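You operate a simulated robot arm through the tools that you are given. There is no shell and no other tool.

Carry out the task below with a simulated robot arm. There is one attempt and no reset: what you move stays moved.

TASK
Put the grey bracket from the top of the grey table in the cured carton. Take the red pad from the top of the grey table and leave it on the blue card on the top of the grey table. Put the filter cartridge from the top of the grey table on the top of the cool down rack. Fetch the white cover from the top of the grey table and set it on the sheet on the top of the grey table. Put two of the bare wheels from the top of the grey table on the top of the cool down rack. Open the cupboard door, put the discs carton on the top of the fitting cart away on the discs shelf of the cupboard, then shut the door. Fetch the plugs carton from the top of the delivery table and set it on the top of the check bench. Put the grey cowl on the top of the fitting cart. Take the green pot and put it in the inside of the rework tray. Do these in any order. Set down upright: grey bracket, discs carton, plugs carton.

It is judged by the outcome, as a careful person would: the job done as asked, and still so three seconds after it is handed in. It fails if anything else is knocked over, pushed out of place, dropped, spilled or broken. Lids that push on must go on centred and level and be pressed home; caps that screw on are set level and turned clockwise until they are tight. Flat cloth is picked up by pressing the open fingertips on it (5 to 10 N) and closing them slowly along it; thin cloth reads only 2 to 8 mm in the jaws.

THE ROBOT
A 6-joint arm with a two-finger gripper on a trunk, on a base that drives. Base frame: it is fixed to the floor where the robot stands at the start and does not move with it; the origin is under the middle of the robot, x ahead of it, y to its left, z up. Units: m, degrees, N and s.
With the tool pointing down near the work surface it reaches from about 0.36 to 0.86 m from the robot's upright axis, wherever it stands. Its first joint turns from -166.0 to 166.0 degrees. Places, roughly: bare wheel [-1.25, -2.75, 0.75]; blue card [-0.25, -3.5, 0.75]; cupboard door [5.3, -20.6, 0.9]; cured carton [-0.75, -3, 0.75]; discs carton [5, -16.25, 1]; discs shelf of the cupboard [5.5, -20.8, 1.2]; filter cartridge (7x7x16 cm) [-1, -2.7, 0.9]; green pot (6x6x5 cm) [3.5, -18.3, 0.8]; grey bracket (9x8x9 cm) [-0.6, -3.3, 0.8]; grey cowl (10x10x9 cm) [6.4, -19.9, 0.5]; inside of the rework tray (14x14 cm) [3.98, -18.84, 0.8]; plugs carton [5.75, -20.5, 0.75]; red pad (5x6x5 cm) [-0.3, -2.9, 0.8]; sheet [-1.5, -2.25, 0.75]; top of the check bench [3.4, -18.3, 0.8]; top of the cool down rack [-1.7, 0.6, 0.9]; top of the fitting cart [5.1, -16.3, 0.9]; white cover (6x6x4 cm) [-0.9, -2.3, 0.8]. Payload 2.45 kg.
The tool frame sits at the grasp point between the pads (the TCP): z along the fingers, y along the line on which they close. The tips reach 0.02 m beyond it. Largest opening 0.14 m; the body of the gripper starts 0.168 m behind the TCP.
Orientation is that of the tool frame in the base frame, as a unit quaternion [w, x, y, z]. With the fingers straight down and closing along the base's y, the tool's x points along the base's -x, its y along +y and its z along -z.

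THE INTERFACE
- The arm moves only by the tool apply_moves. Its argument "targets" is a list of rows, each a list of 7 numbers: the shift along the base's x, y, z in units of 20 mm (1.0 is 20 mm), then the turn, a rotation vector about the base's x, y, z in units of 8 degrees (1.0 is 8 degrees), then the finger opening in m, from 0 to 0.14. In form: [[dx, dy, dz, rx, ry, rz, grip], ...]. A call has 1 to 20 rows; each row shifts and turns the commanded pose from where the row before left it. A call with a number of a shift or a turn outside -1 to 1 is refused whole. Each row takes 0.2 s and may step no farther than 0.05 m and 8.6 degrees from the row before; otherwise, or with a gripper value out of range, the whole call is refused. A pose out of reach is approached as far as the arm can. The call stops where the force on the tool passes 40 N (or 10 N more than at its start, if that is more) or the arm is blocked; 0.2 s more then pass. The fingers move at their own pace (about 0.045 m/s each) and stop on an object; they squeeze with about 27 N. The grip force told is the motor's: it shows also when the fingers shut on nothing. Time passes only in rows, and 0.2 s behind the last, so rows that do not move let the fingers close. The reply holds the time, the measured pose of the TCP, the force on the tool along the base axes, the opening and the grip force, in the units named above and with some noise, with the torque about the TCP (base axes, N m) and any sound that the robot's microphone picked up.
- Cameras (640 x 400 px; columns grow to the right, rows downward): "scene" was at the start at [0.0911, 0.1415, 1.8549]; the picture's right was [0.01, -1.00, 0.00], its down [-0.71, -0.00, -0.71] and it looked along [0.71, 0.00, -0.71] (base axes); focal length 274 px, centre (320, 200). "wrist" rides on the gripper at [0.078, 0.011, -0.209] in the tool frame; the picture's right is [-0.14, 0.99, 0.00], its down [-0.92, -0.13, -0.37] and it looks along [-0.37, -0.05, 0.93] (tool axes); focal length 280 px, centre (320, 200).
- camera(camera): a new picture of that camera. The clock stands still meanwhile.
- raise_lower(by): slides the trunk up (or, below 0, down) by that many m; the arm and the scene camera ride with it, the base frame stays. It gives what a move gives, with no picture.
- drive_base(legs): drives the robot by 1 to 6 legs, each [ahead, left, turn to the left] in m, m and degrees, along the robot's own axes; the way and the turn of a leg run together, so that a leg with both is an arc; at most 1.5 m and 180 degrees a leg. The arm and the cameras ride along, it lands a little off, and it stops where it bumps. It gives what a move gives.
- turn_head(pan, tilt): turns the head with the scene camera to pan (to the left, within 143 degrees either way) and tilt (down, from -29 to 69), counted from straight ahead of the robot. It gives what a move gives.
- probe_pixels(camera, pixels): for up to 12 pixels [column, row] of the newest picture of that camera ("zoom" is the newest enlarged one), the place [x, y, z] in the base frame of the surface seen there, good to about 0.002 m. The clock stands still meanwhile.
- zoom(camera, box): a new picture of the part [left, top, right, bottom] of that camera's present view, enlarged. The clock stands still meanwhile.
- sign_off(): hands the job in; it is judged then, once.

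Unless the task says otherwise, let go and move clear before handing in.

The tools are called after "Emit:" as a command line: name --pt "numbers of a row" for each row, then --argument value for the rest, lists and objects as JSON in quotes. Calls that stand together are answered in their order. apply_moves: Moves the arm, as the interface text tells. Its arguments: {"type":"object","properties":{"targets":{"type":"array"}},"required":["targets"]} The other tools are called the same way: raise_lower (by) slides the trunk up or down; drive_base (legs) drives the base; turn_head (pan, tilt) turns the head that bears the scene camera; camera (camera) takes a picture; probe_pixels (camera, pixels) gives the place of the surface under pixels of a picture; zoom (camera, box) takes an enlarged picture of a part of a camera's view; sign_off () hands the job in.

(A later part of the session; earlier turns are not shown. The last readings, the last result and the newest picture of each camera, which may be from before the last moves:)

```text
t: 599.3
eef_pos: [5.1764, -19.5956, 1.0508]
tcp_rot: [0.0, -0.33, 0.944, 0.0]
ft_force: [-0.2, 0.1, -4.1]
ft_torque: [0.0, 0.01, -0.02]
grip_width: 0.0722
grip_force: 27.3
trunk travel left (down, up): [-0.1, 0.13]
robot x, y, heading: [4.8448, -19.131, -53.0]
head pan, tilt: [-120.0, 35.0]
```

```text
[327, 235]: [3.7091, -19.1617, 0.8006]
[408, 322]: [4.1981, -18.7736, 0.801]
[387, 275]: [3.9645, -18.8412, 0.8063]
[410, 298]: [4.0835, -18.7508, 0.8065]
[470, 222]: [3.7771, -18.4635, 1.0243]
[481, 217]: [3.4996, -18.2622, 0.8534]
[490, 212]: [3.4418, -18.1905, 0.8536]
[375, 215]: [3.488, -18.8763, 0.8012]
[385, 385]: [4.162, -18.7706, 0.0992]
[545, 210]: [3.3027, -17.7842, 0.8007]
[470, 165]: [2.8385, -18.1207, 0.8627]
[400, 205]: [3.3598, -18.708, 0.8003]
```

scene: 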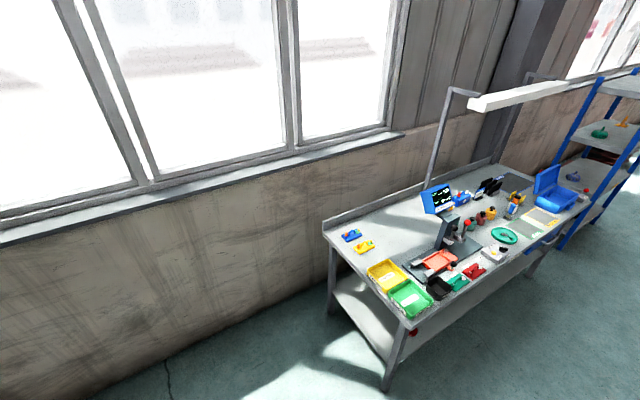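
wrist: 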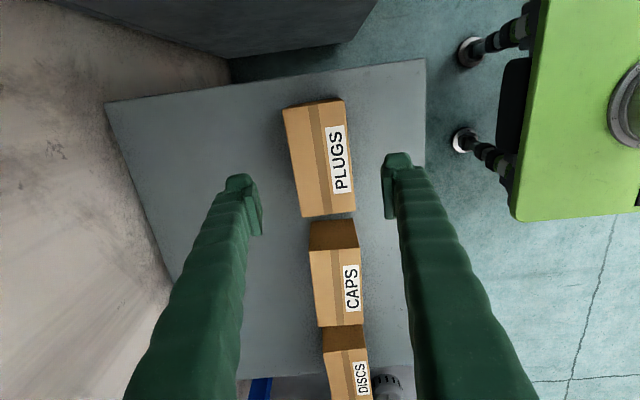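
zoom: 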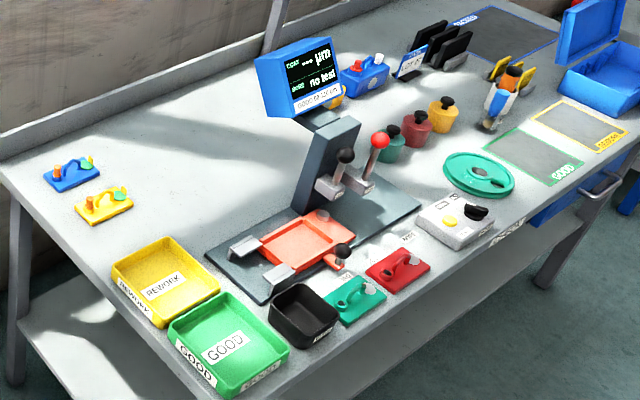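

Bench frame: front-left corner (4.198,-18.774), depth along −n, length along u. Probing free spots for the plugs carton and nearby objects' positions.

Emit:
probe_pixels --camera "scene" --pixels '[[352, 236], [364, 247], [380, 240], [395, 240], [400, 230], [412, 228], [410, 258], [425, 242], [385, 225], [434, 200], [470, 225], [520, 185]]'

```text
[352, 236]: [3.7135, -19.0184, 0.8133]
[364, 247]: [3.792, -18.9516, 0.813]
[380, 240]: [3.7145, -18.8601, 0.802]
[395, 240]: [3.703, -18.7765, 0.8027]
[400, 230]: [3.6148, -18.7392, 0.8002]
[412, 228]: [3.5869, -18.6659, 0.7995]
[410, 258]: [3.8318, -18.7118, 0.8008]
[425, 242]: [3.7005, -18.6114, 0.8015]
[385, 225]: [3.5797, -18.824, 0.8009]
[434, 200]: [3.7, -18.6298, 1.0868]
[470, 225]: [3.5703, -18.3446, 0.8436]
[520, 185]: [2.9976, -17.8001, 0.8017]
```

I'll approach the bench from its left end. Turning around to face along the bench (heading ~128°) with the carton held high.

Emit:
drive_base --legs '[[0, 0, 91], [0, 0, 90.3], [0, 0.4, 0]]'

Emit:
turn_head --pan 5 --tilt 45

Emit:
camera --camera "scene"

```text
t: 611.1
eef_pos: [4.196, -18.9189, 1.0501]
tcp_rot: [-0.001, 0.939, 0.343, 0.0]
ft_force: [-0.1, 0.2, -3.5]
ft_torque: [0.02, 0.0, 0.02]
grip_width: 0.0721
grip_force: 27.1
trunk travel left (down, up): [-0.1, 0.13]
robot x, y, heading: [4.5352, -19.3782, 128.4]
head pan, tilt: [-120.0, 35.0]
```

```text
t: 613.1
eef_pos: [4.1964, -18.9179, 1.0496]
tcp_rot: [0.0, 0.939, 0.343, -0.001]
ft_force: [0.0, 0.3, -3.3]
ft_torque: [0.02, 0.01, 0.01]
grip_width: 0.0723
grip_force: 26.9
trunk travel left (down, up): [-0.1, 0.13]
robot x, y, heading: [4.5382, -19.3755, 128.3]
head pan, tilt: [5.0, 45.0]
```

```text
taken
```

scene: 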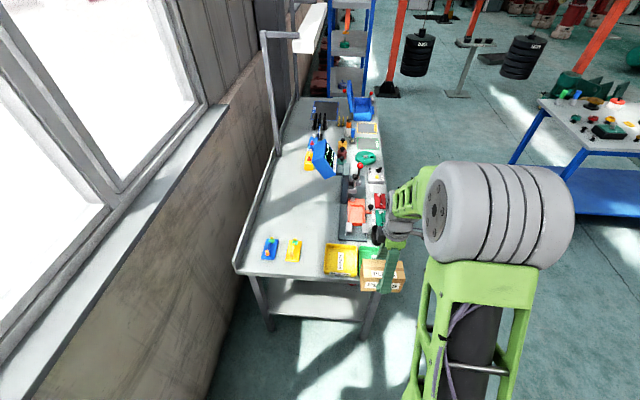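

I'm lined up with the bench's left end. Driving ahead 0.3 m and left 0.1 m, then viewing.

Emit:
drive_base --legs '[[0.28, 0.1, 0]]'

Emit:
turn_head --pan 15 --tilt 55

Emit:
camera --camera "scene"

Emit:
camera --camera "wrist"

```text
t: 615.2
eef_pos: [3.9419, -18.7637, 1.0499]
tcp_rot: [0.0, 0.939, 0.345, 0.0]
ft_force: [0.7, 0.8, -4.2]
ft_torque: [-0.01, -0.03, -0.02]
grip_width: 0.0726
grip_force: 27.0
trunk travel left (down, up): [-0.1, 0.13]
robot x, y, heading: [4.287, -19.2222, 128.9]
head pan, tilt: [5.0, 45.0]
```

```text
t: 615.9
eef_pos: [3.9425, -18.7634, 1.0498]
tcp_rot: [0.001, 0.938, 0.346, 0.0]
ft_force: [-0.3, 0.3, -2.9]
ft_torque: [0.01, 0.0, 0.01]
grip_width: 0.0719
grip_force: 27.3
trunk travel left (down, up): [-0.1, 0.13]
robot x, y, heading: [4.287, -19.221, 128.7]
head pan, tilt: [15.0, 55.0]
```

```text
taken
```

scene: 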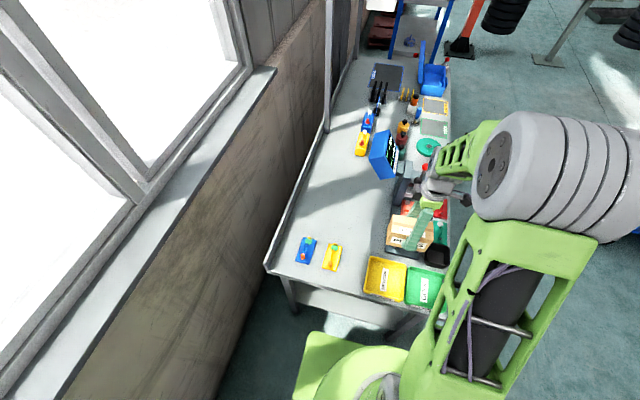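

```text
taken
```

wrist: 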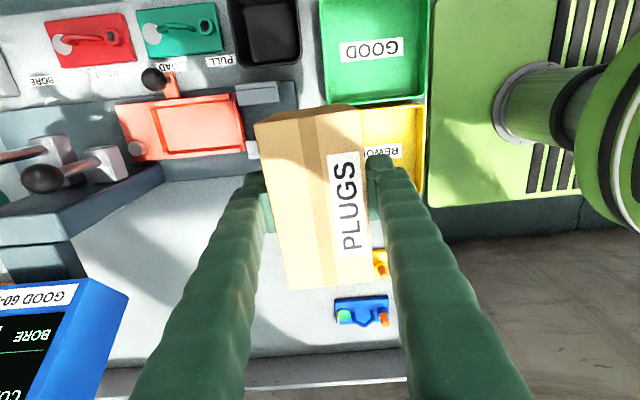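

The free bench area lies between the press (left) and the small handles (right) in the wrist view. Probing it.

Emit:
probe_pixels --camera "wrist" --pixels '[[220, 200], [150, 250], [200, 300], [120, 330], [128, 290], [165, 180], [300, 330], [340, 300], [385, 262], [240, 350], [75, 240], [180, 360]]'

Emit:
zoom --camera "scene" --box '[260, 100, 460, 310]'

```text
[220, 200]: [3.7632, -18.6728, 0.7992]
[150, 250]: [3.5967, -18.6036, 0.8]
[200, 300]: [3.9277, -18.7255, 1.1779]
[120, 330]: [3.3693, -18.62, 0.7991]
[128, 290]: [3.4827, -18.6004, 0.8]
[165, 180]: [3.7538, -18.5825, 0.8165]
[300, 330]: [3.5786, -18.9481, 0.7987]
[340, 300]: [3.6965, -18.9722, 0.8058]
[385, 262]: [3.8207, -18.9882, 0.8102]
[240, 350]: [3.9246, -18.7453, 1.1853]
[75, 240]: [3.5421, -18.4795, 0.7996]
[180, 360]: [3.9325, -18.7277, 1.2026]
```

```text
1.90 times, centred on (360, 205) of scene
```

zoom: 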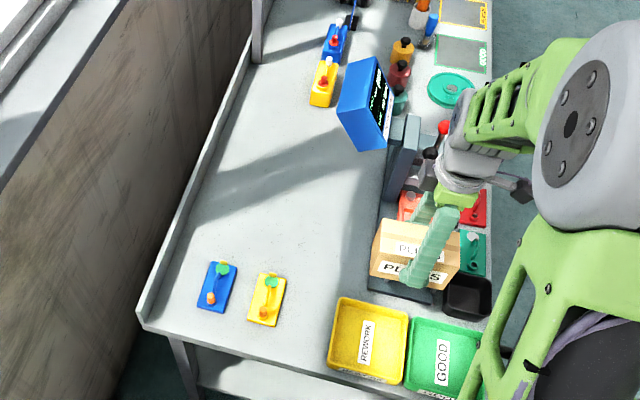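

The bench has a big free area around zoom (265,215). Probing that spot and its surroundings.

Emit:
probe_pixels --camera "zoom" --pixels '[[265, 215], [230, 180], [310, 230], [270, 160], [340, 200], [362, 150], [340, 100], [380, 250], [220, 280], [270, 295], [345, 300], [190, 230]]'

```text
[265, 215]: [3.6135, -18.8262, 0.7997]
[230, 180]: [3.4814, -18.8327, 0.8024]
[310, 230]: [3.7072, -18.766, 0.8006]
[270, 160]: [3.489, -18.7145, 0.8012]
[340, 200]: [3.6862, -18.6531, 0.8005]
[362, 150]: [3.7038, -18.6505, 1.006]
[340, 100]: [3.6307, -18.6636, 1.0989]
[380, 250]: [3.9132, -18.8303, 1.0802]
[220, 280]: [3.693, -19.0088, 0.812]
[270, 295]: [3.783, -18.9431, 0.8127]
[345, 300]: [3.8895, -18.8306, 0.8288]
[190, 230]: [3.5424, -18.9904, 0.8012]
```

Target spot for the carton: (3.674,-18.869), clear of the screen and handles. Moving over and lowering.

Emit:
apply_moves --pt "-0.959 -0.377 0 0 0 0 0.03" --pt "-0.959 -0.377 0 0 0 0 0.03" --pt "-0.959 -0.377 0 0 0 0 0.03" --pt "-0.959 -0.377 0 0 0 0 0.03" --pt "-0.959 -0.377 0 0 0 0 0.03" --pt "-0.959 -0.377 0 0 0 0 0.03" --pt "-0.959 -0.377 0 0 0 0 0.03" --pt "-0.959 -0.377 0 0 0 0 0.03" --pt "-0.959 -0.377 0 0 0 0 0.03" --pt "-0.959 -0.377 0 0 0 0 0.03" --pt "-0.959 -0.377 0 0 0 0 0.03" --pt "-0.959 -0.377 0 0 0 0 0.03" --pt "-0.959 -0.377 0 0 0 0 0.03" --pt "-0.959 -0.377 0 0 0 0 0.03"

Emit:
camera --camera "wrist"

Emit:
camera --camera "scene"

```text
t: 618.9
eef_pos: [3.6745, -18.8706, 1.049]
tcp_rot: [0.0, 0.938, 0.347, 0.001]
ft_force: [-1.1, 0.3, -3.0]
ft_torque: [0.0, 0.0, 0.01]
grip_width: 0.0721
grip_force: 26.7
trunk travel left (down, up): [-0.1, 0.13]
robot x, y, heading: [4.2874, -19.2205, 128.8]
head pan, tilt: [15.0, 55.0]
```

```text
taken
```

wrist: 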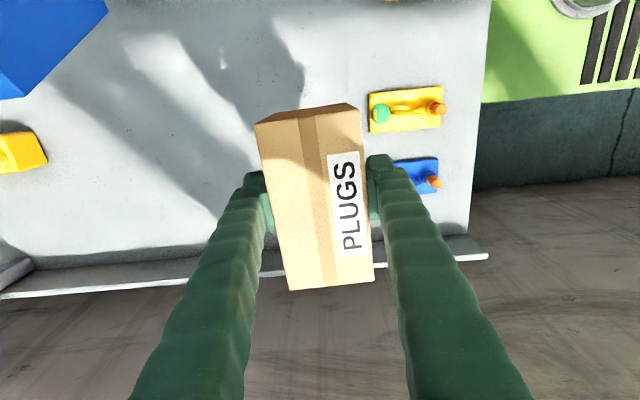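

```text
taken
```

scene: 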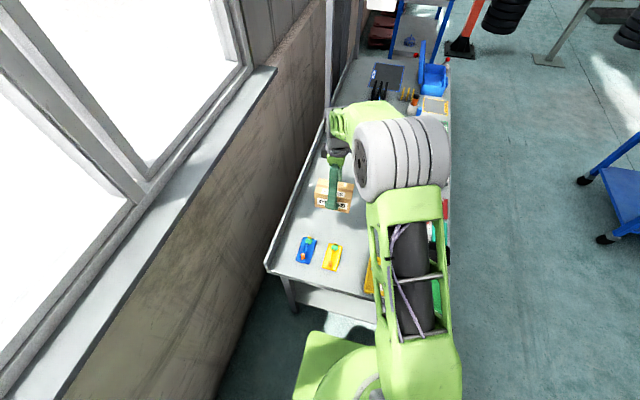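

The carton hangs over clear bench. Lowering to just above the surface and then to contact.

Emit:
apply_moves --pt "0 0 -1 0 0 0 0.03" --pt "0 0 -1 0 0 0 0.03" --pt "0 0 -1 0 0 0 0.03" --pt "0 0 -1 0 0 0 0.03" --pt "0 0 -1 0 0 0 0.03" --pt "0 0 -1 0 0 0 0.03" --pt "0 0 -1 0 0 0 0.03" --pt "0 0 -1 0 0 0 0.03" --pt "0 0 -1 0 0 0 0.03" --pt "0 0 -0.25 0 0 0 0.03" --pt "0 0 -0.15 0 0 0 0.03"

```text
t: 621.3
eef_pos: [3.6734, -18.8696, 0.8626]
tcp_rot: [0.0, 0.938, 0.347, 0.0]
ft_force: [-0.9, 0.0, -3.9]
ft_torque: [0.02, 0.01, -0.04]
grip_width: 0.0719
grip_force: 27.4
trunk travel left (down, up): [-0.1, 0.13]
robot x, y, heading: [4.2889, -19.2208, 128.8]
head pan, tilt: [15.0, 55.0]
```

Emit:
apply_moves --pt "0 0 -0.1 0 0 0 0.03" --pt "0 0 -0.06 0 0 0 0.03"

```text
t: 621.9
eef_pos: [3.6723, -18.8698, 0.8606]
tcp_rot: [-0.001, 0.938, 0.346, -0.001]
ft_force: [1.0, -1.3, 8.8]
ft_torque: [-0.25, -0.46, -0.02]
grip_width: 0.072
grip_force: 26.9
trunk travel left (down, up): [-0.1, 0.13]
robot x, y, heading: [4.2913, -19.2208, 128.8]
head pan, tilt: [15.0, 55.0]
```

Contact with the bench (force +8.8 N). Opening to 0.10 and rising.

Emit:
apply_moves --pt "0 0 0.03 0 0 0 0.08" --pt "0 0 0 0 0 0 0.1" --pt "0 0 0 0 0 0 0.1" --pt "0 0 0 0 0 0 0.1" --pt "0 0 1 0 0 0 0.1" --pt "0 0 1 0 0 0 0.1" --pt "0 0 1 0 0 0 0.1" --pt "0 0 1 0 0 0 0.1" --pt "0 0 1 0 0 0 0.1" --pt "0 0 1 0 0 0 0.1" --pt "0 0 1 0 0 0 0.1" --pt "0 0 1 0 0 0 0.1" --pt "0 0 1 0 0 0 0.1" --pt "0 0 1 0 0 0 0.1"

Emit:
camera --camera "wrist"

```text
t: 624.9
eef_pos: [3.6751, -18.871, 1.0601]
tcp_rot: [-0.002, 0.938, 0.346, 0.0]
ft_force: [0.0, -0.3, 0.4]
ft_torque: [-0.02, 0.03, 0.01]
grip_width: 0.1002
grip_force: 0.0
trunk travel left (down, up): [-0.1, 0.13]
robot x, y, heading: [4.2836, -19.222, 128.7]
head pan, tilt: [15.0, 55.0]
```

```text
taken
```

wrist: 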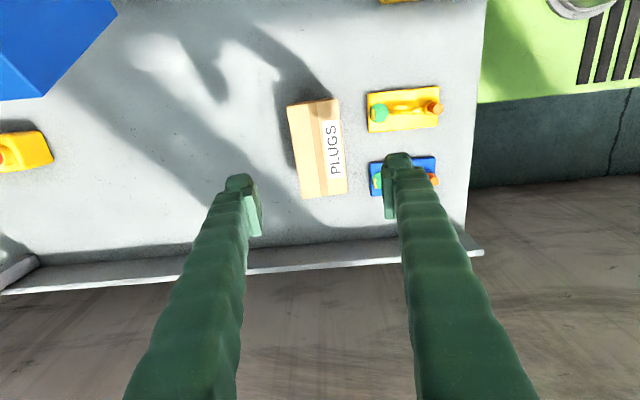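

The plugs carton stands upright on the check bench. Next the green pot: I retract the arm, turn the gripper back and drive round to the bench's front.

Emit:
apply_moves --pt "0.987 0.13 0 0 0 -0.75 0.1" --pt "0.987 0.13 0 0 0 -0.75 0.1" --pt "0.987 0.13 0 0 0 -0.75 0.1" --pt "0.987 0.13 0 0 0 -0.75 0.1" --pt "0.987 0.13 0 0 0 -0.75 0.1" --pt "0.987 0.13 0 0 0 -0.75 0.1" --pt "0.987 0.13 0 0 0 -0.75 0.1" --pt "0.987 0.13 0 0 0 -0.75 0.1" --pt "0.987 0.13 0 0 0 -0.75 0.1" --pt "0.987 0.13 0 0 0 -0.75 0.1" --pt "0.987 0.13 0 0 0 -0.75 0.1" --pt "0.987 0.13 0 0 0 -0.75 0.1" --pt "0.987 0.13 0 0 0 -0.75 0.1" --pt "0.987 0.13 0 0 0 -0.75 0.1" --pt "0.987 0.13 0 0 0 -0.75 0.1"

Emit:
drive_base --legs '[[-0.3, 0, 0], [0, -0.95, 0], [1.1, 0, 0], [0, 0, 89.6]]'

Emit:
turn_head --pan 0 --tilt 45

Emit:
camera --camera "scene"

```text
t: 628.1
eef_pos: [3.9701, -18.8311, 1.0609]
tcp_rot: [-0.001, 0.908, -0.419, 0.0]
ft_force: [0.3, -0.5, 0.1]
ft_torque: [0.02, 0.02, 0.02]
grip_width: 0.1001
grip_force: 0.0
trunk travel left (down, up): [-0.1, 0.13]
robot x, y, heading: [4.2865, -19.2164, 128.8]
head pan, tilt: [15.0, 55.0]
```

```text
t: 647.3
eef_pos: [4.1039, -18.3336, 1.0593]
tcp_rot: [0.0, 0.938, 0.347, 0.0]
ft_force: [0.1, -0.1, 0.4]
ft_torque: [-0.01, 0.01, 0.01]
grip_width: 0.1
grip_force: 0.0
trunk travel left (down, up): [-0.1, 0.13]
robot x, y, heading: [4.4937, -18.0119, -141.1]
head pan, tilt: [15.0, 55.0]
```

```text
t: 648.1
eef_pos: [4.1051, -18.3325, 1.0585]
tcp_rot: [-0.001, 0.938, 0.348, 0.001]
ft_force: [0.3, -0.7, -0.1]
ft_torque: [-0.02, 0.02, -0.02]
grip_width: 0.1
grip_force: 0.0
trunk travel left (down, up): [-0.1, 0.13]
robot x, y, heading: [4.493, -18.0172, -140.8]
head pan, tilt: [0.0, 45.0]
```

```text
taken
```

scene: 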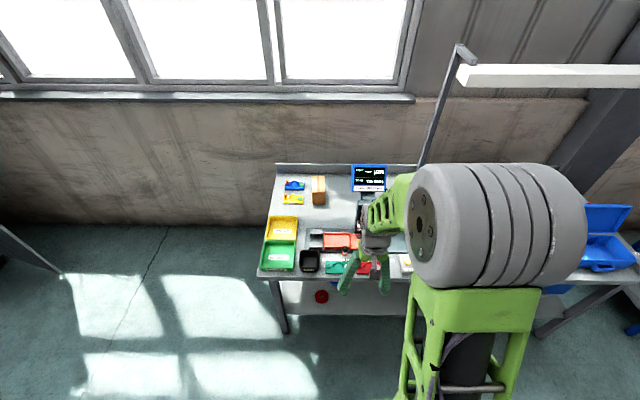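

Robot is centred in front of the bench at 0.70 m. The press's levers reach z≈1.02, so I raise the arm before driving closer.

Emit:
apply_moves --pt "0 0 1 0 0 0 0.1" --pt "0 0 1 0 0 0 0.1" --pt "0 0 1 0 0 0 0.1" --pt "0 0 1 0 0 0 0.1" --pt "0 0 1 0 0 0 0.1" --pt "0 0 1 0 0 0 0.1" --pt "0 0 1 0 0 0 0.1"

Emit:
drive_base --legs '[[0.3, 0, 0]]'

Emit:
camera --camera "wrist"

Emit:
turn_head --pan -5 --tilt 55

Emit:
camera --camera "scene"

```text
t: 649.7
eef_pos: [4.1048, -18.3336, 1.1988]
tcp_rot: [-0.001, 0.938, 0.348, 0.0]
ft_force: [0.2, -0.4, 0.3]
ft_torque: [0.0, 0.04, -0.01]
grip_width: 0.0998
grip_force: 0.0
trunk travel left (down, up): [-0.1, 0.13]
robot x, y, heading: [4.4939, -18.0103, -141.2]
head pan, tilt: [0.0, 45.0]
```

```text
t: 651.7
eef_pos: [3.8726, -18.5218, 1.199]
tcp_rot: [-0.001, 0.938, 0.347, 0.001]
ft_force: [-0.4, -1.0, 0.1]
ft_torque: [0.06, -0.06, -0.02]
grip_width: 0.1
grip_force: 0.0
trunk travel left (down, up): [-0.1, 0.13]
robot x, y, heading: [4.2563, -18.2017, -141.3]
head pan, tilt: [0.0, 45.0]
```

```text
taken
```

wrist: 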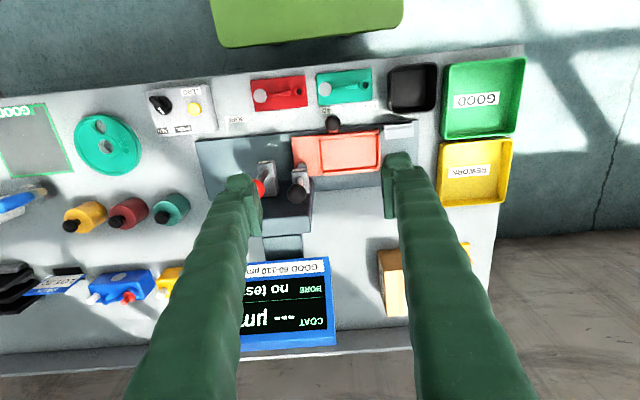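

```text
t: 652.4
eef_pos: [3.8733, -18.5205, 1.199]
tcp_rot: [-0.001, 0.938, 0.348, 0.001]
ft_force: [0.4, 1.2, 0.1]
ft_torque: [-0.01, 0.04, 0.01]
grip_width: 0.1001
grip_force: 0.0
trunk travel left (down, up): [-0.1, 0.13]
robot x, y, heading: [4.2612, -18.2002, -141.0]
head pan, tilt: [-5.0, 55.0]
```

```text
taken
```

scene: 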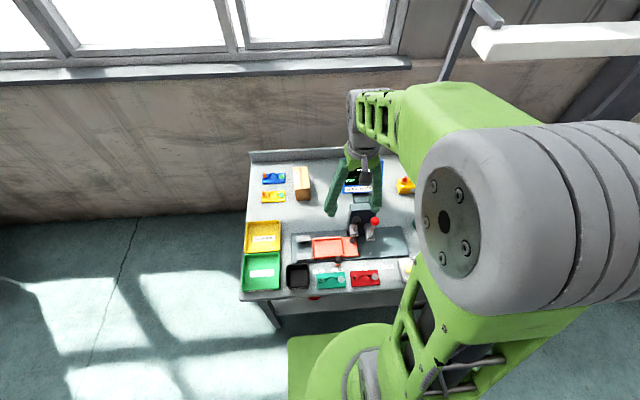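

Pots in the wrist view: green (172,210), red (128,215), yellow (88,218). Zooming and probing the green pot and the rework tray.

Emit:
zoom --camera "wrist" --box '[60, 170, 220, 270]'

Emit:
probe_pixels --camera "zoom" --pixels '[[455, 160], [430, 165], [480, 165], [410, 190], [500, 150], [455, 130], [440, 215], [300, 170], [345, 165], [275, 185]]'

Emit:
probe_pixels --camera "wrist" --pixels '[[443, 146], [512, 139], [505, 202], [438, 206], [475, 172], [460, 195], [500, 150], [258, 188], [298, 190], [270, 170]]'

```text
4.00 times, centred on (140, 220) of wrist
```

zoom: 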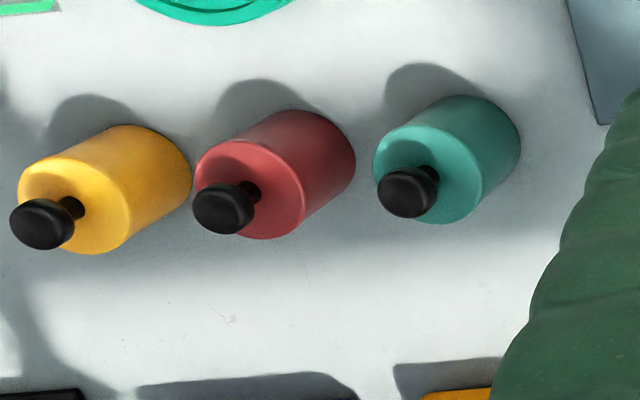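

```text
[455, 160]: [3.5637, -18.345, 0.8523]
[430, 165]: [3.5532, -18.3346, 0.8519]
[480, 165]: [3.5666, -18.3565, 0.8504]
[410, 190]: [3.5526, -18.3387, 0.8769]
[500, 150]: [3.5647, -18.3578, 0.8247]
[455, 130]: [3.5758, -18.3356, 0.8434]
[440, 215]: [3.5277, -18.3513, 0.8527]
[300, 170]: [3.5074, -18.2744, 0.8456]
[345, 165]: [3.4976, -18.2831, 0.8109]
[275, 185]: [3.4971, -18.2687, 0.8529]
```

```text
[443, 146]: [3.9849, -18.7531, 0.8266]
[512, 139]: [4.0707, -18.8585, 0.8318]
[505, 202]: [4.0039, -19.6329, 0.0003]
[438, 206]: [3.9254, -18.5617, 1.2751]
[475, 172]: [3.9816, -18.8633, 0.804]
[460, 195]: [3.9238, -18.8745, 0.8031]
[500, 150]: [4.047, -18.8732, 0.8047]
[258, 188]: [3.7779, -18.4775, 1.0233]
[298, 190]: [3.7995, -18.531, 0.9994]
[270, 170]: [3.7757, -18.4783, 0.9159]
```

The green pot is a 6 cm cylinder (top 0.853) with a black knob. Probing its rim for the centre and the tray's rim.

Emit:
zoom --camera "wrist" --box '[140, 180, 210, 240]'

```text
6.67 times, centred on (175, 210) of wrist
```

zoom: 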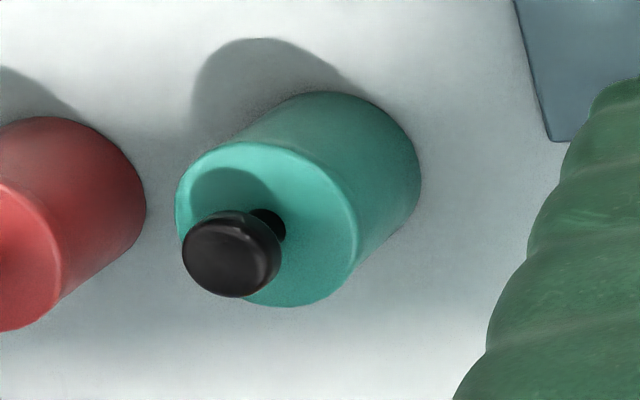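

Emit:
probe_pixels --camera "zoom" --pixels '[[182, 200], [350, 245], [240, 148], [285, 300], [310, 165], [195, 170], [340, 270], [230, 250], [545, 135], [412, 170]]'

```text
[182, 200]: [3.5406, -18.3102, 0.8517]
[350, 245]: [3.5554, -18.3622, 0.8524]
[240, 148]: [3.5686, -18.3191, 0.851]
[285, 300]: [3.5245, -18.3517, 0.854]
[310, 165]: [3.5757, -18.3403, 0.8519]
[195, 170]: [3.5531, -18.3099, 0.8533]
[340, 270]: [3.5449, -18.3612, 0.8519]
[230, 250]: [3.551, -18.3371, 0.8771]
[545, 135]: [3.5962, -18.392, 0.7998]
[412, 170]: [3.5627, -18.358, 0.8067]
```

Pot centre (3.548,-18.336). Moving above it while turning the gripper 90° so the fingers go front/back of the pot.

Emit:
apply_moves --pt "-0.957 0.543 0 0 0 0.66 0.09" --pt "-0.957 0.543 0 0 0 0.66 0.09" --pt "-0.957 0.543 0 0 0 0.66 0.09" --pt "-0.957 0.543 0 0 0 0.66 0.09" --pt "-0.957 0.543 0 0 0 0.66 0.09" --pt "-0.957 0.543 0 0 0 0.66 0.09" --pt "-0.957 0.543 0 0 0 0.66 0.09" --pt "-0.957 0.543 0 0 0 0.66 0.09" --pt "-0.957 0.543 0 0 0 0.66 0.09" --pt "-0.957 0.543 0 0 0 0.66 0.09" --pt "-0.957 0.543 0 0 0 0.66 0.09" --pt "-0.957 0.543 0 0 0 0.66 0.09" --pt "-0.957 0.543 0 0 0 0.66 0.09" --pt "-0.957 0.543 0 0 0 0.66 0.09" --pt "-0.957 0.543 0 0 0 0.66 0.09" --pt "-0.957 0.543 0 0 0 0.66 0.09" --pt "-0.957 0.543 0 0 0 0.66 0.09"

Emit:
apply_moves --pt "0 0 -1 0 0 0 0.09" --pt "0 0 -1 0 0 0 0.09" --pt "0 0 -1 0 0 0 0.09" --pt "0 0 -1 0 0 0 0.09" --pt "0 0 -1 0 0 0 0.09" --pt "0 0 -1 0 0 0 0.09" --pt "0 0 -1 0 0 0 0.09" --pt "0 0 -1 0 0 0 0.09" --pt "0 0 -1 0 0 0 0.09" --pt "0 0 -1 0 0 0 0.09" --pt "0 0 -1 0 0 0 0.09"

Emit:
camera --camera "wrist"

```text
t: 656.0
eef_pos: [3.5482, -18.3357, 1.1997]
tcp_rot: [0.0, 0.417, 0.909, 0.0]
ft_force: [0.1, -0.3, 0.2]
ft_torque: [0.01, -0.02, -0.01]
grip_width: 0.0899
grip_force: 0.1
trunk travel left (down, up): [-0.1, 0.13]
robot x, y, heading: [4.2597, -18.2017, -141.1]
head pan, tilt: [-5.0, 55.0]
```

```text
t: 658.4
eef_pos: [3.5484, -18.3361, 0.9794]
tcp_rot: [0.001, 0.419, 0.908, -0.001]
ft_force: [0.6, 0.2, 0.1]
ft_torque: [-0.05, -0.01, 0.01]
grip_width: 0.09
grip_force: 0.0
trunk travel left (down, up): [-0.1, 0.13]
robot x, y, heading: [4.2574, -18.204, -141.1]
head pan, tilt: [-5.0, 55.0]
```

```text
taken
```

wrist: 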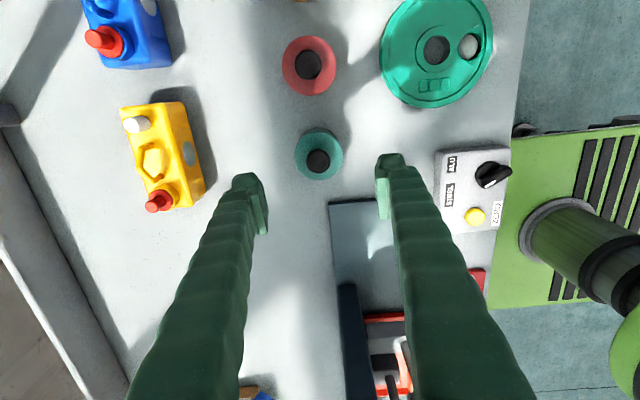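

The green pot (319,155) is centred. Checking the yellow tool's edge at (203,180) and pot rim against the finger positions.

Emit:
probe_pixels --camera "wrist" --pixels '[[203, 180], [190, 120], [205, 200], [298, 155], [342, 155], [320, 133], [331, 205], [438, 160], [320, 172]]'

```text
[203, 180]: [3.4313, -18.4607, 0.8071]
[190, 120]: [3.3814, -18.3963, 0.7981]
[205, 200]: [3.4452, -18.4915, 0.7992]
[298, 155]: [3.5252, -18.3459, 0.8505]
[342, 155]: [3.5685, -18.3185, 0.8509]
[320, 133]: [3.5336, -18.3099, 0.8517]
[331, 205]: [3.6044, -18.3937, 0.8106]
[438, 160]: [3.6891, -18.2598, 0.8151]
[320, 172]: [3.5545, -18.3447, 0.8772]
```

Clearances are fine. Lowering to z≈0.838 and closing on the pot.

Emit:
apply_moves --pt "-0.05 0.1 -1 0 0 0 0.09" --pt "0 0 -1 0 0 0 0.09" --pt "0 0 -1 0 0 0 0.09" --pt "0 0 -1 0 0 0 0.09" --pt "0 0 -1 0 0 0 0.09" --pt "0 0 -1 0 0 0 0.09" --pt "0 0 -1 0 0 0 0.09" --pt "0 0 0 0 0 0 0.05" --pt "0 0 0 0 0 0 0.03" --pt "0 0 0 0 0 0 0.03" --pt "0 0 0 0 0 0 0.03" --pt "0 0 0 0 0 0 0.03"

```text
t: 661.0
eef_pos: [3.546, -18.3336, 0.8399]
tcp_rot: [-0.001, 0.419, 0.908, 0.0]
ft_force: [-1.9, -1.7, 0.9]
ft_torque: [0.03, -0.01, 0.02]
grip_width: 0.0575
grip_force: 26.6
trunk travel left (down, up): [-0.1, 0.13]
robot x, y, heading: [4.2616, -18.2029, -141.3]
head pan, tilt: [-5.0, 55.0]
heard: snap
```

The grip reads 57.5 mm, but the microphone heard a "snap". I look before doing anything else.

Emit:
camera --camera "wrist"

Emit:
zoom --camera "wrist" --box '[230, 100, 420, 240]'

Emit:
camera --camera "scene"

```text
taken
```

wrist: 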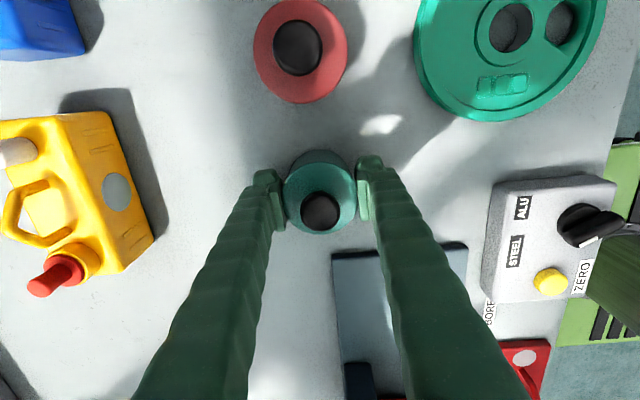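

```text
2.86 times, centred on (325, 170) of wrist
```

zoom: 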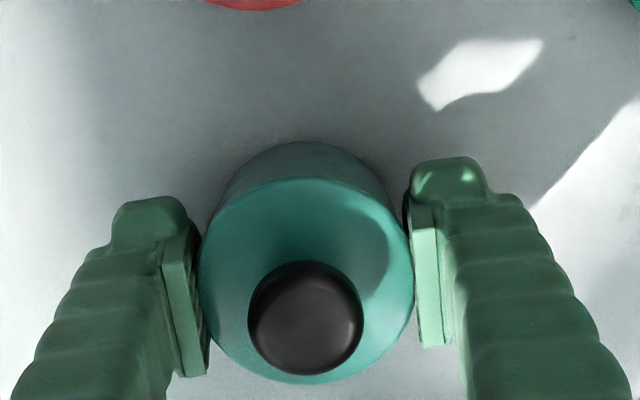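

```text
taken
```

scene: 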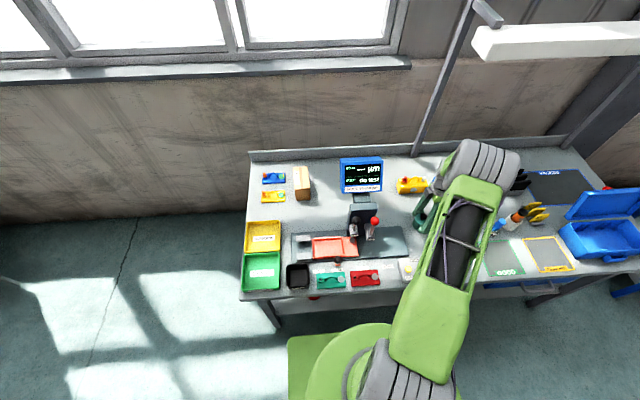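

The pot looks intact with its knob in place. I lift it gently a few cm and look again.

Emit:
apply_moves --pt "0 0 0.3 0 0 0 0.03" --pt "0 0 0.7 0 0 0 0.03" --pt "0 0 1 0 0 0 0.03" --pt "0 0 1 0 0 0 0.03"

Emit:
zoom --camera "wrist" --box '[230, 100, 420, 240]'

Emit:
zoom --camera "scene" --box '[330, 140, 530, 290]'

```text
t: 662.0
eef_pos: [3.5458, -18.3341, 0.8989]
tcp_rot: [-0.002, 0.418, 0.908, -0.001]
ft_force: [0.8, 0.6, -1.2]
ft_torque: [0.01, 0.02, -0.05]
grip_width: 0.0573
grip_force: 26.8
trunk travel left (down, up): [-0.1, 0.13]
robot x, y, heading: [4.2607, -18.2045, -141.0]
head pan, tilt: [-5.0, 55.0]
```

```text
2.86 times, centred on (325, 170) of wrist
```

zoom: 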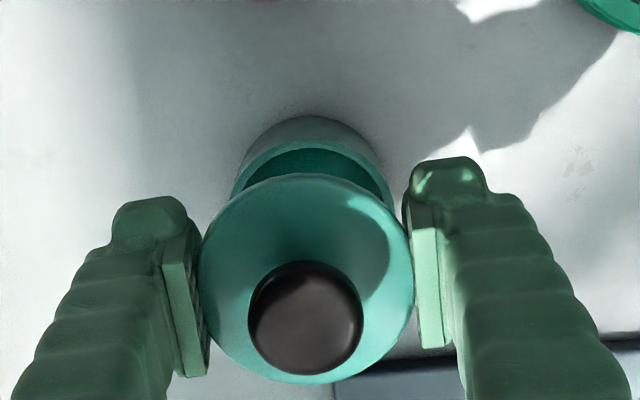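

```text
2.67 times, centred on (430, 215) of scene
```

zoom: 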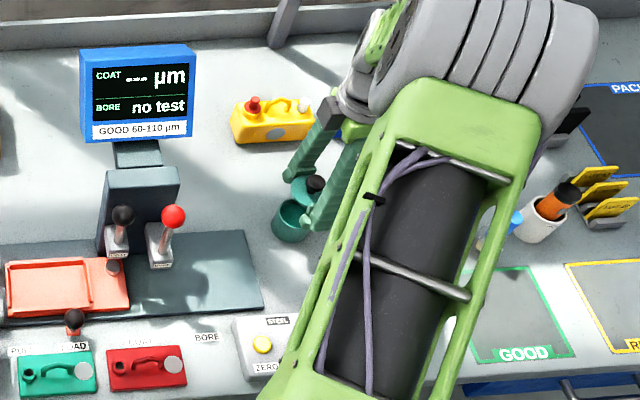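

I see: the pot has a push-on lid and I've lifted only the lid (the open pot is below at zoom (310,160)). I must put the lid back centred and press it home, then grip the pot body lower. First a closer look at the alignment.

Emit:
zoom --camera "wrist" --box '[280, 130, 380, 200]'

Emit:
probe_pixels --camera "zoom" --pixels '[[260, 60], [300, 35], [200, 110], [380, 100], [290, 90], [290, 70], [180, 150], [420, 150], [300, 140], [250, 110]]'

Emit:
zoom --camera "scene" --box '[410, 190, 480, 240]'

```text
5.71 times, centred on (330, 165) of wrist
```

zoom: 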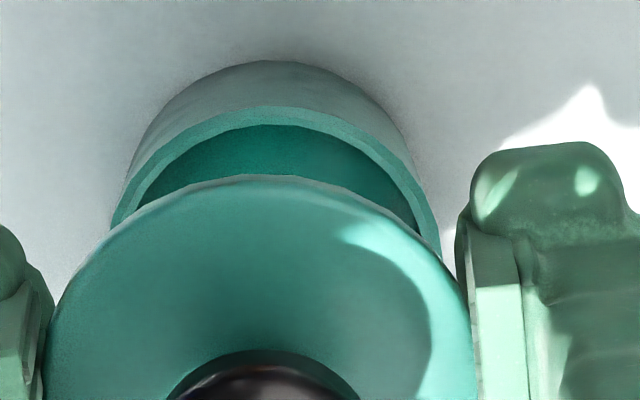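

```text
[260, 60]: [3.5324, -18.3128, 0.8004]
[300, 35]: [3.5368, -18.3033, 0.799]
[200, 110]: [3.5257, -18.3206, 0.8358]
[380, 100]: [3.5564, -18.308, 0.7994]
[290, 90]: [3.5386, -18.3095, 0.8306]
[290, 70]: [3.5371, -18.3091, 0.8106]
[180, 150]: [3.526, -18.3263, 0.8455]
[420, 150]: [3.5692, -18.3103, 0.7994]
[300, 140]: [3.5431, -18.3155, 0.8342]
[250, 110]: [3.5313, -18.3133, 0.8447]
```

```text
8.00 times, centred on (445, 215) of scene
```

zoom: 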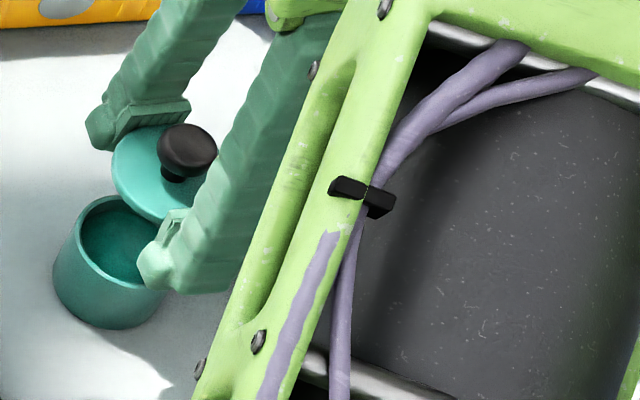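

The lid is a thin disc with knob; pot rim at z≈0.845. I measure the pot's rim relative to the tool axis (column 320) before re-seating it.

Emit:
zoom --camera "wrist" --box '[290, 135, 360, 180]'

Emit:
probe_pixels --camera "zoom" --pixels '[[70, 240], [55, 270], [120, 160], [200, 112], [300, 90], [400, 110], [480, 165], [520, 230], [545, 300], [250, 105]]'

```text
8.89 times, centred on (325, 158) of wrist
```

zoom: 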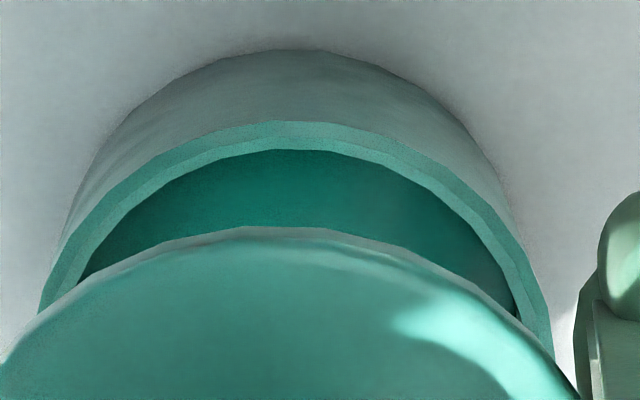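

```text
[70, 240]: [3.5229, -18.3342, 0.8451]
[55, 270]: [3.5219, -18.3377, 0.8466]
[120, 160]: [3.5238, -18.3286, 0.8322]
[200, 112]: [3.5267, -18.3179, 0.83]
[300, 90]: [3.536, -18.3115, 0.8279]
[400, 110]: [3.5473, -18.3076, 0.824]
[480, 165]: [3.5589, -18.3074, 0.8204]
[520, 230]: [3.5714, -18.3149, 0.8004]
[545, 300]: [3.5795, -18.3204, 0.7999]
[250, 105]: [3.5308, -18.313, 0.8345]
```

Pot and lid axes agree within ~1 mm. Lowering the lid straight back down, then pressing in small steps while watching the force and sounds.

Emit:
apply_moves --pt "0 0 -1 0 0 0 0.03" --pt "0 0 -1 0 0 0 0.03" --pt "0 0 -0.6 0 0 0 0.03" --pt "0 0 -0.2 0 0 0 0.03"

Emit:
zoom --camera "scene" --box '[410, 190, 480, 240]'

```text
t: 663.0
eef_pos: [3.5474, -18.3345, 0.8461]
tcp_rot: [-0.003, 0.418, 0.908, -0.001]
ft_force: [6.2, 0.0, 28.8]
ft_torque: [0.54, -0.77, -0.09]
grip_width: 0.0577
grip_force: 26.7
trunk travel left (down, up): [-0.1, 0.13]
robot x, y, heading: [4.261, -18.2027, -140.9]
head pan, tilt: [-5.0, 55.0]
```

```text
8.00 times, centred on (445, 215) of scene
```

zoom: 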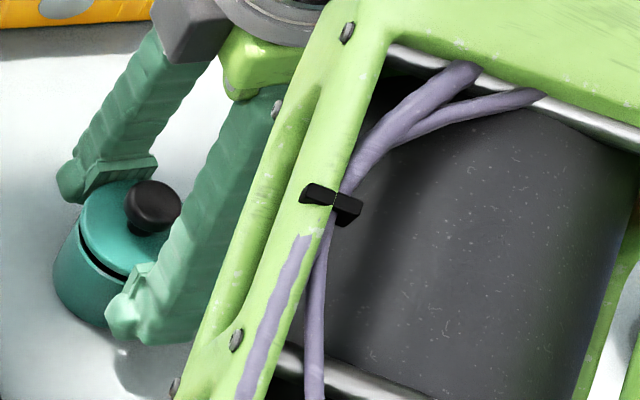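

Force is 28.8 N but the lid isn't home (a dark gap shows at (100,255)); the torque says it bears on one side. Looking closer before correcting.

Emit:
zoom --camera "scene" --box '[414, 208, 438, 234]'

Emit:
zoom --camera "wrist" --box '[270, 130, 370, 240]'

```text
15.38 times, centred on (426, 221) of scene
```

zoom: 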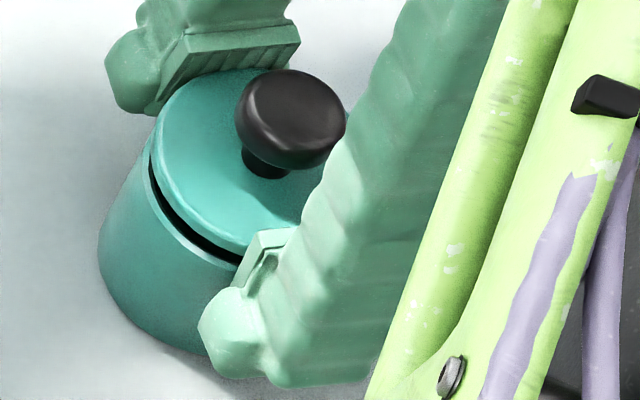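

```text
3.64 times, centred on (320, 185) of wrist
```

zoom: 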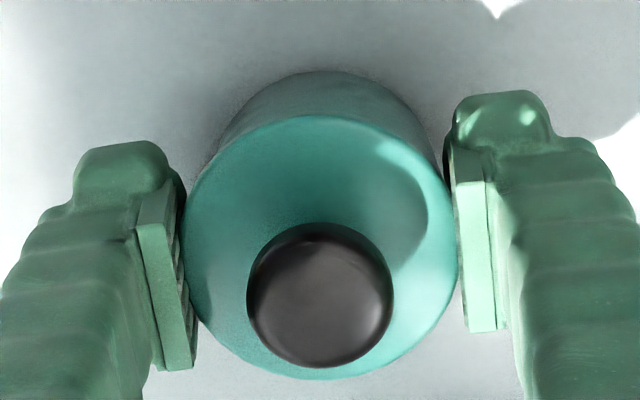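

The pot's centre is ~1.6 mm toward the robot (+n) relative to the lid, so the front finger jams on the pot wall. I raise 10 mm, shift 1.6 mm in +n and lower again.

Emit:
apply_moves --pt "0 0 0.5 0 0 0 0.03" --pt "0 0 0.3 0 0 0 0.03" --pt "0.065 0.05 0 0 0 0 0.03" --pt "0 0 0 0 0 0 0.03"

Emit:
zoom --camera "wrist" --box '[270, 130, 370, 240]'

Emit:
zoom --camera "scene" --box '[414, 204, 438, 230]'

```text
t: 664.0
eef_pos: [3.5481, -18.3335, 0.8596]
tcp_rot: [0.0, 0.418, 0.908, 0.0]
ft_force: [0.3, 0.1, -1.4]
ft_torque: [-0.02, 0.03, -0.01]
grip_width: 0.0573
grip_force: 26.9
trunk travel left (down, up): [-0.1, 0.13]
robot x, y, heading: [4.2587, -18.2045, -141.5]
head pan, tilt: [-5.0, 55.0]
```

```text
3.64 times, centred on (320, 185) of wrist
```

zoom: 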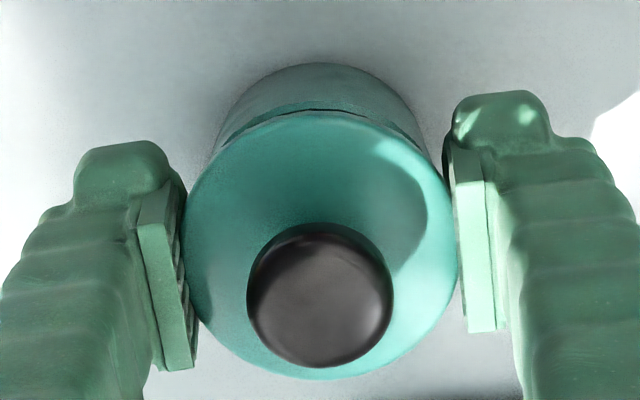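

```text
15.38 times, centred on (426, 217) of scene
```

zoom: 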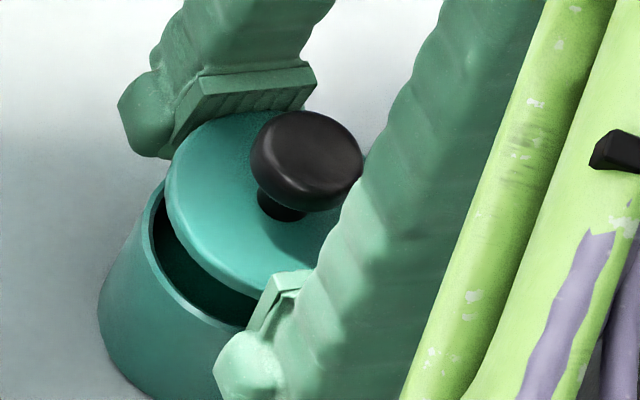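

Now lid and pot axes line up (both centred on x≈319 in the zoom). Lowering again onto the pot.

Emit:
apply_moves --pt "0 0 -0.3 0 0 0 0.03" --pt "0 0 -0.3 0 0 0 0.03" --pt "0 0 -0.15 0 0 0 0.03"

```text
t: 664.8
eef_pos: [3.5488, -18.3335, 0.8472]
tcp_rot: [-0.001, 0.419, 0.908, -0.001]
ft_force: [3.3, -1.0, 14.5]
ft_torque: [0.23, -0.43, -0.03]
grip_width: 0.0575
grip_force: 26.9
trunk travel left (down, up): [-0.1, 0.13]
robot x, y, heading: [4.262, -18.2008, -141.0]
head pan, tilt: [-5.0, 55.0]
```

Contact starts again at 0.847 with the load on the +n side. I raise 5 mm, shift 2.5 mm the other way (−n) and compare.

Emit:
apply_moves --pt "0 0 0.3 0 0 0 0.03" --pt "-0.1 -0.08 0 0 0 0 0.03" --pt "0 0 -0.2 0 0 0 0.03" --pt "0 0 -0.1 0 0 0 0.03"

```text
t: 666.0
eef_pos: [3.5457, -18.3352, 0.8497]
tcp_rot: [-0.003, 0.418, 0.908, -0.001]
ft_force: [7.2, 0.5, 21.7]
ft_torque: [0.38, -0.65, -0.01]
grip_width: 0.0578
grip_force: 26.8
trunk travel left (down, up): [-0.1, 0.13]
robot x, y, heading: [4.2594, -18.2034, -141.0]
head pan, tilt: [-5.0, 55.0]
stopped in row 4: the force on the tool passed its limit at 41 N (the readings are from after the stop); the commanded pose is now the measured one
```

That was worse (finger onto the rim). So the lid needs to go further toward +n; raising and shifting +4 mm from here.

Emit:
apply_moves --pt "0 0 0.5 0 0 0 0.03" --pt "0.165 0.13 0 0 0 0 0.03" --pt "0 0 0 0 0 0 0.03"

Emit:
zoom --camera "wrist" --box '[270, 130, 370, 240]'

Emit:
zoom --camera "scene" --box '[414, 204, 438, 230]'

```text
t: 666.8
eef_pos: [3.5483, -18.3325, 0.8566]
tcp_rot: [-0.002, 0.419, 0.908, -0.001]
ft_force: [0.8, 0.7, -0.4]
ft_torque: [0.0, 0.04, -0.05]
grip_width: 0.0572
grip_force: 26.8
trunk travel left (down, up): [-0.1, 0.13]
robot x, y, heading: [4.2598, -18.2003, -141.1]
head pan, tilt: [-5.0, 55.0]
```

```text
3.64 times, centred on (320, 185) of wrist
```

zoom: 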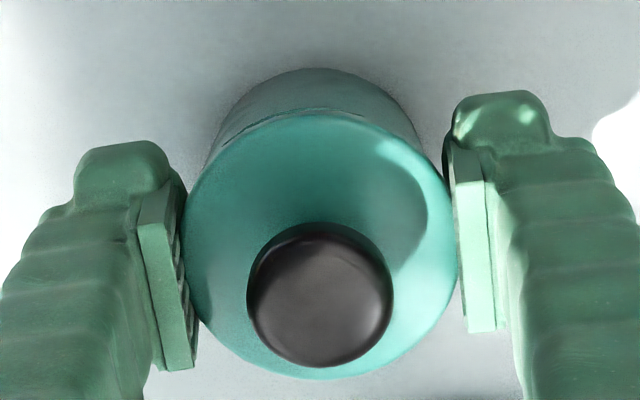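

```text
15.38 times, centred on (426, 217) of scene
```

zoom: 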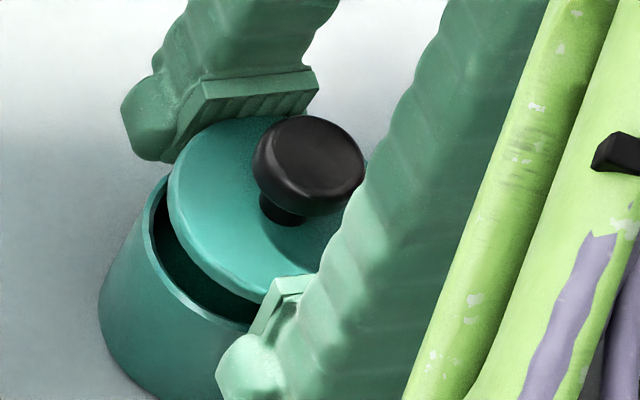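

I'll measure both circles: lid rim from the wrist picture and pot rim from the scene picture.

Emit:
camera --camera "wrist"

Emit:
zoom --camera "wrist" --box '[270, 130, 370, 240]'

Emit:
probe_pixels --camera "zoom" --pixels '[[190, 250], [450, 250], [320, 120], [320, 374], [225, 160], [415, 160], [225, 340], [415, 340], [320, 75], [320, 95], [212, 150], [422, 135]]'

Emit:
zoom --camera "scene" --box '[414, 204, 438, 230]'

Emit:
probe_pixels --camera "zoom" --pixels '[[150, 215], [153, 250], [170, 285], [200, 312], [235, 328], [172, 200], [190, 250], [230, 285], [262, 298], [105, 300], [150, 370], [140, 260]]'

```text
taken
```

wrist: 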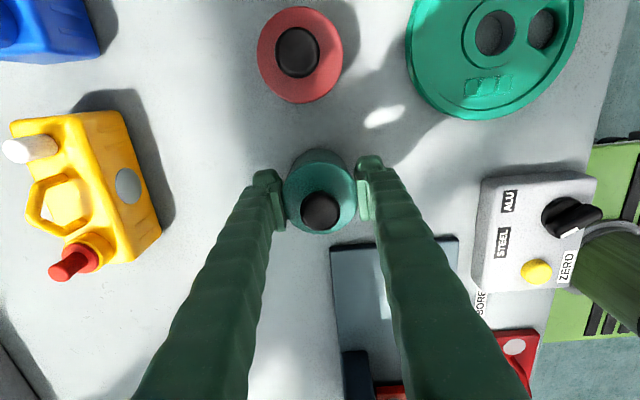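

```text
3.64 times, centred on (320, 185) of wrist
```

zoom: 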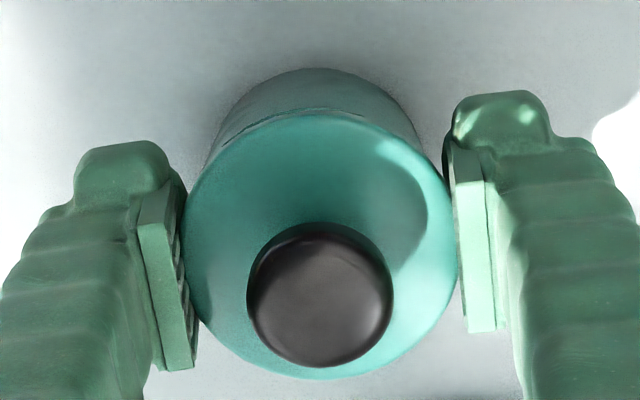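

```text
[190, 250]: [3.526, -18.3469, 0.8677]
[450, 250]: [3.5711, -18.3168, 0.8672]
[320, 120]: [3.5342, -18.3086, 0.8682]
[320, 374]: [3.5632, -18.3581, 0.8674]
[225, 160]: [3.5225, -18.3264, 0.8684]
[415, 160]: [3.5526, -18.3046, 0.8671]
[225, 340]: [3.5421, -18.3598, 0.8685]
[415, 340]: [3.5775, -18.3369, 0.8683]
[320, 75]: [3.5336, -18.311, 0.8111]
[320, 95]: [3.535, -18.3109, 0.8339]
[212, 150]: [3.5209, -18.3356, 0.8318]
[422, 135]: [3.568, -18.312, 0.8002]
```

```text
15.38 times, centred on (426, 217) of scene
```

zoom: 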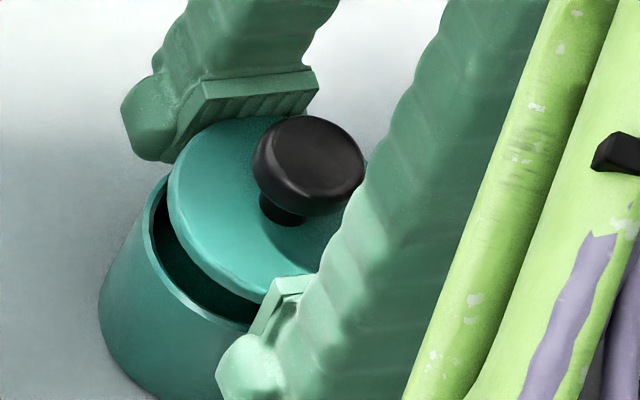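

```text
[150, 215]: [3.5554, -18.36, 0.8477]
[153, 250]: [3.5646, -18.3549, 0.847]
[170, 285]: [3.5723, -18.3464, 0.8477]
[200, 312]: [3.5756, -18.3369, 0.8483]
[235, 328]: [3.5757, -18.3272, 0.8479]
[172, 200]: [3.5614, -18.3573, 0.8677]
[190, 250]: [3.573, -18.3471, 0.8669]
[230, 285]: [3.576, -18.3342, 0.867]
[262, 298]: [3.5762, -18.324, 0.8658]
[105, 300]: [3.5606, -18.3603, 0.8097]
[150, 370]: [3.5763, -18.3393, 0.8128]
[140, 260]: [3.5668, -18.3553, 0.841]
```

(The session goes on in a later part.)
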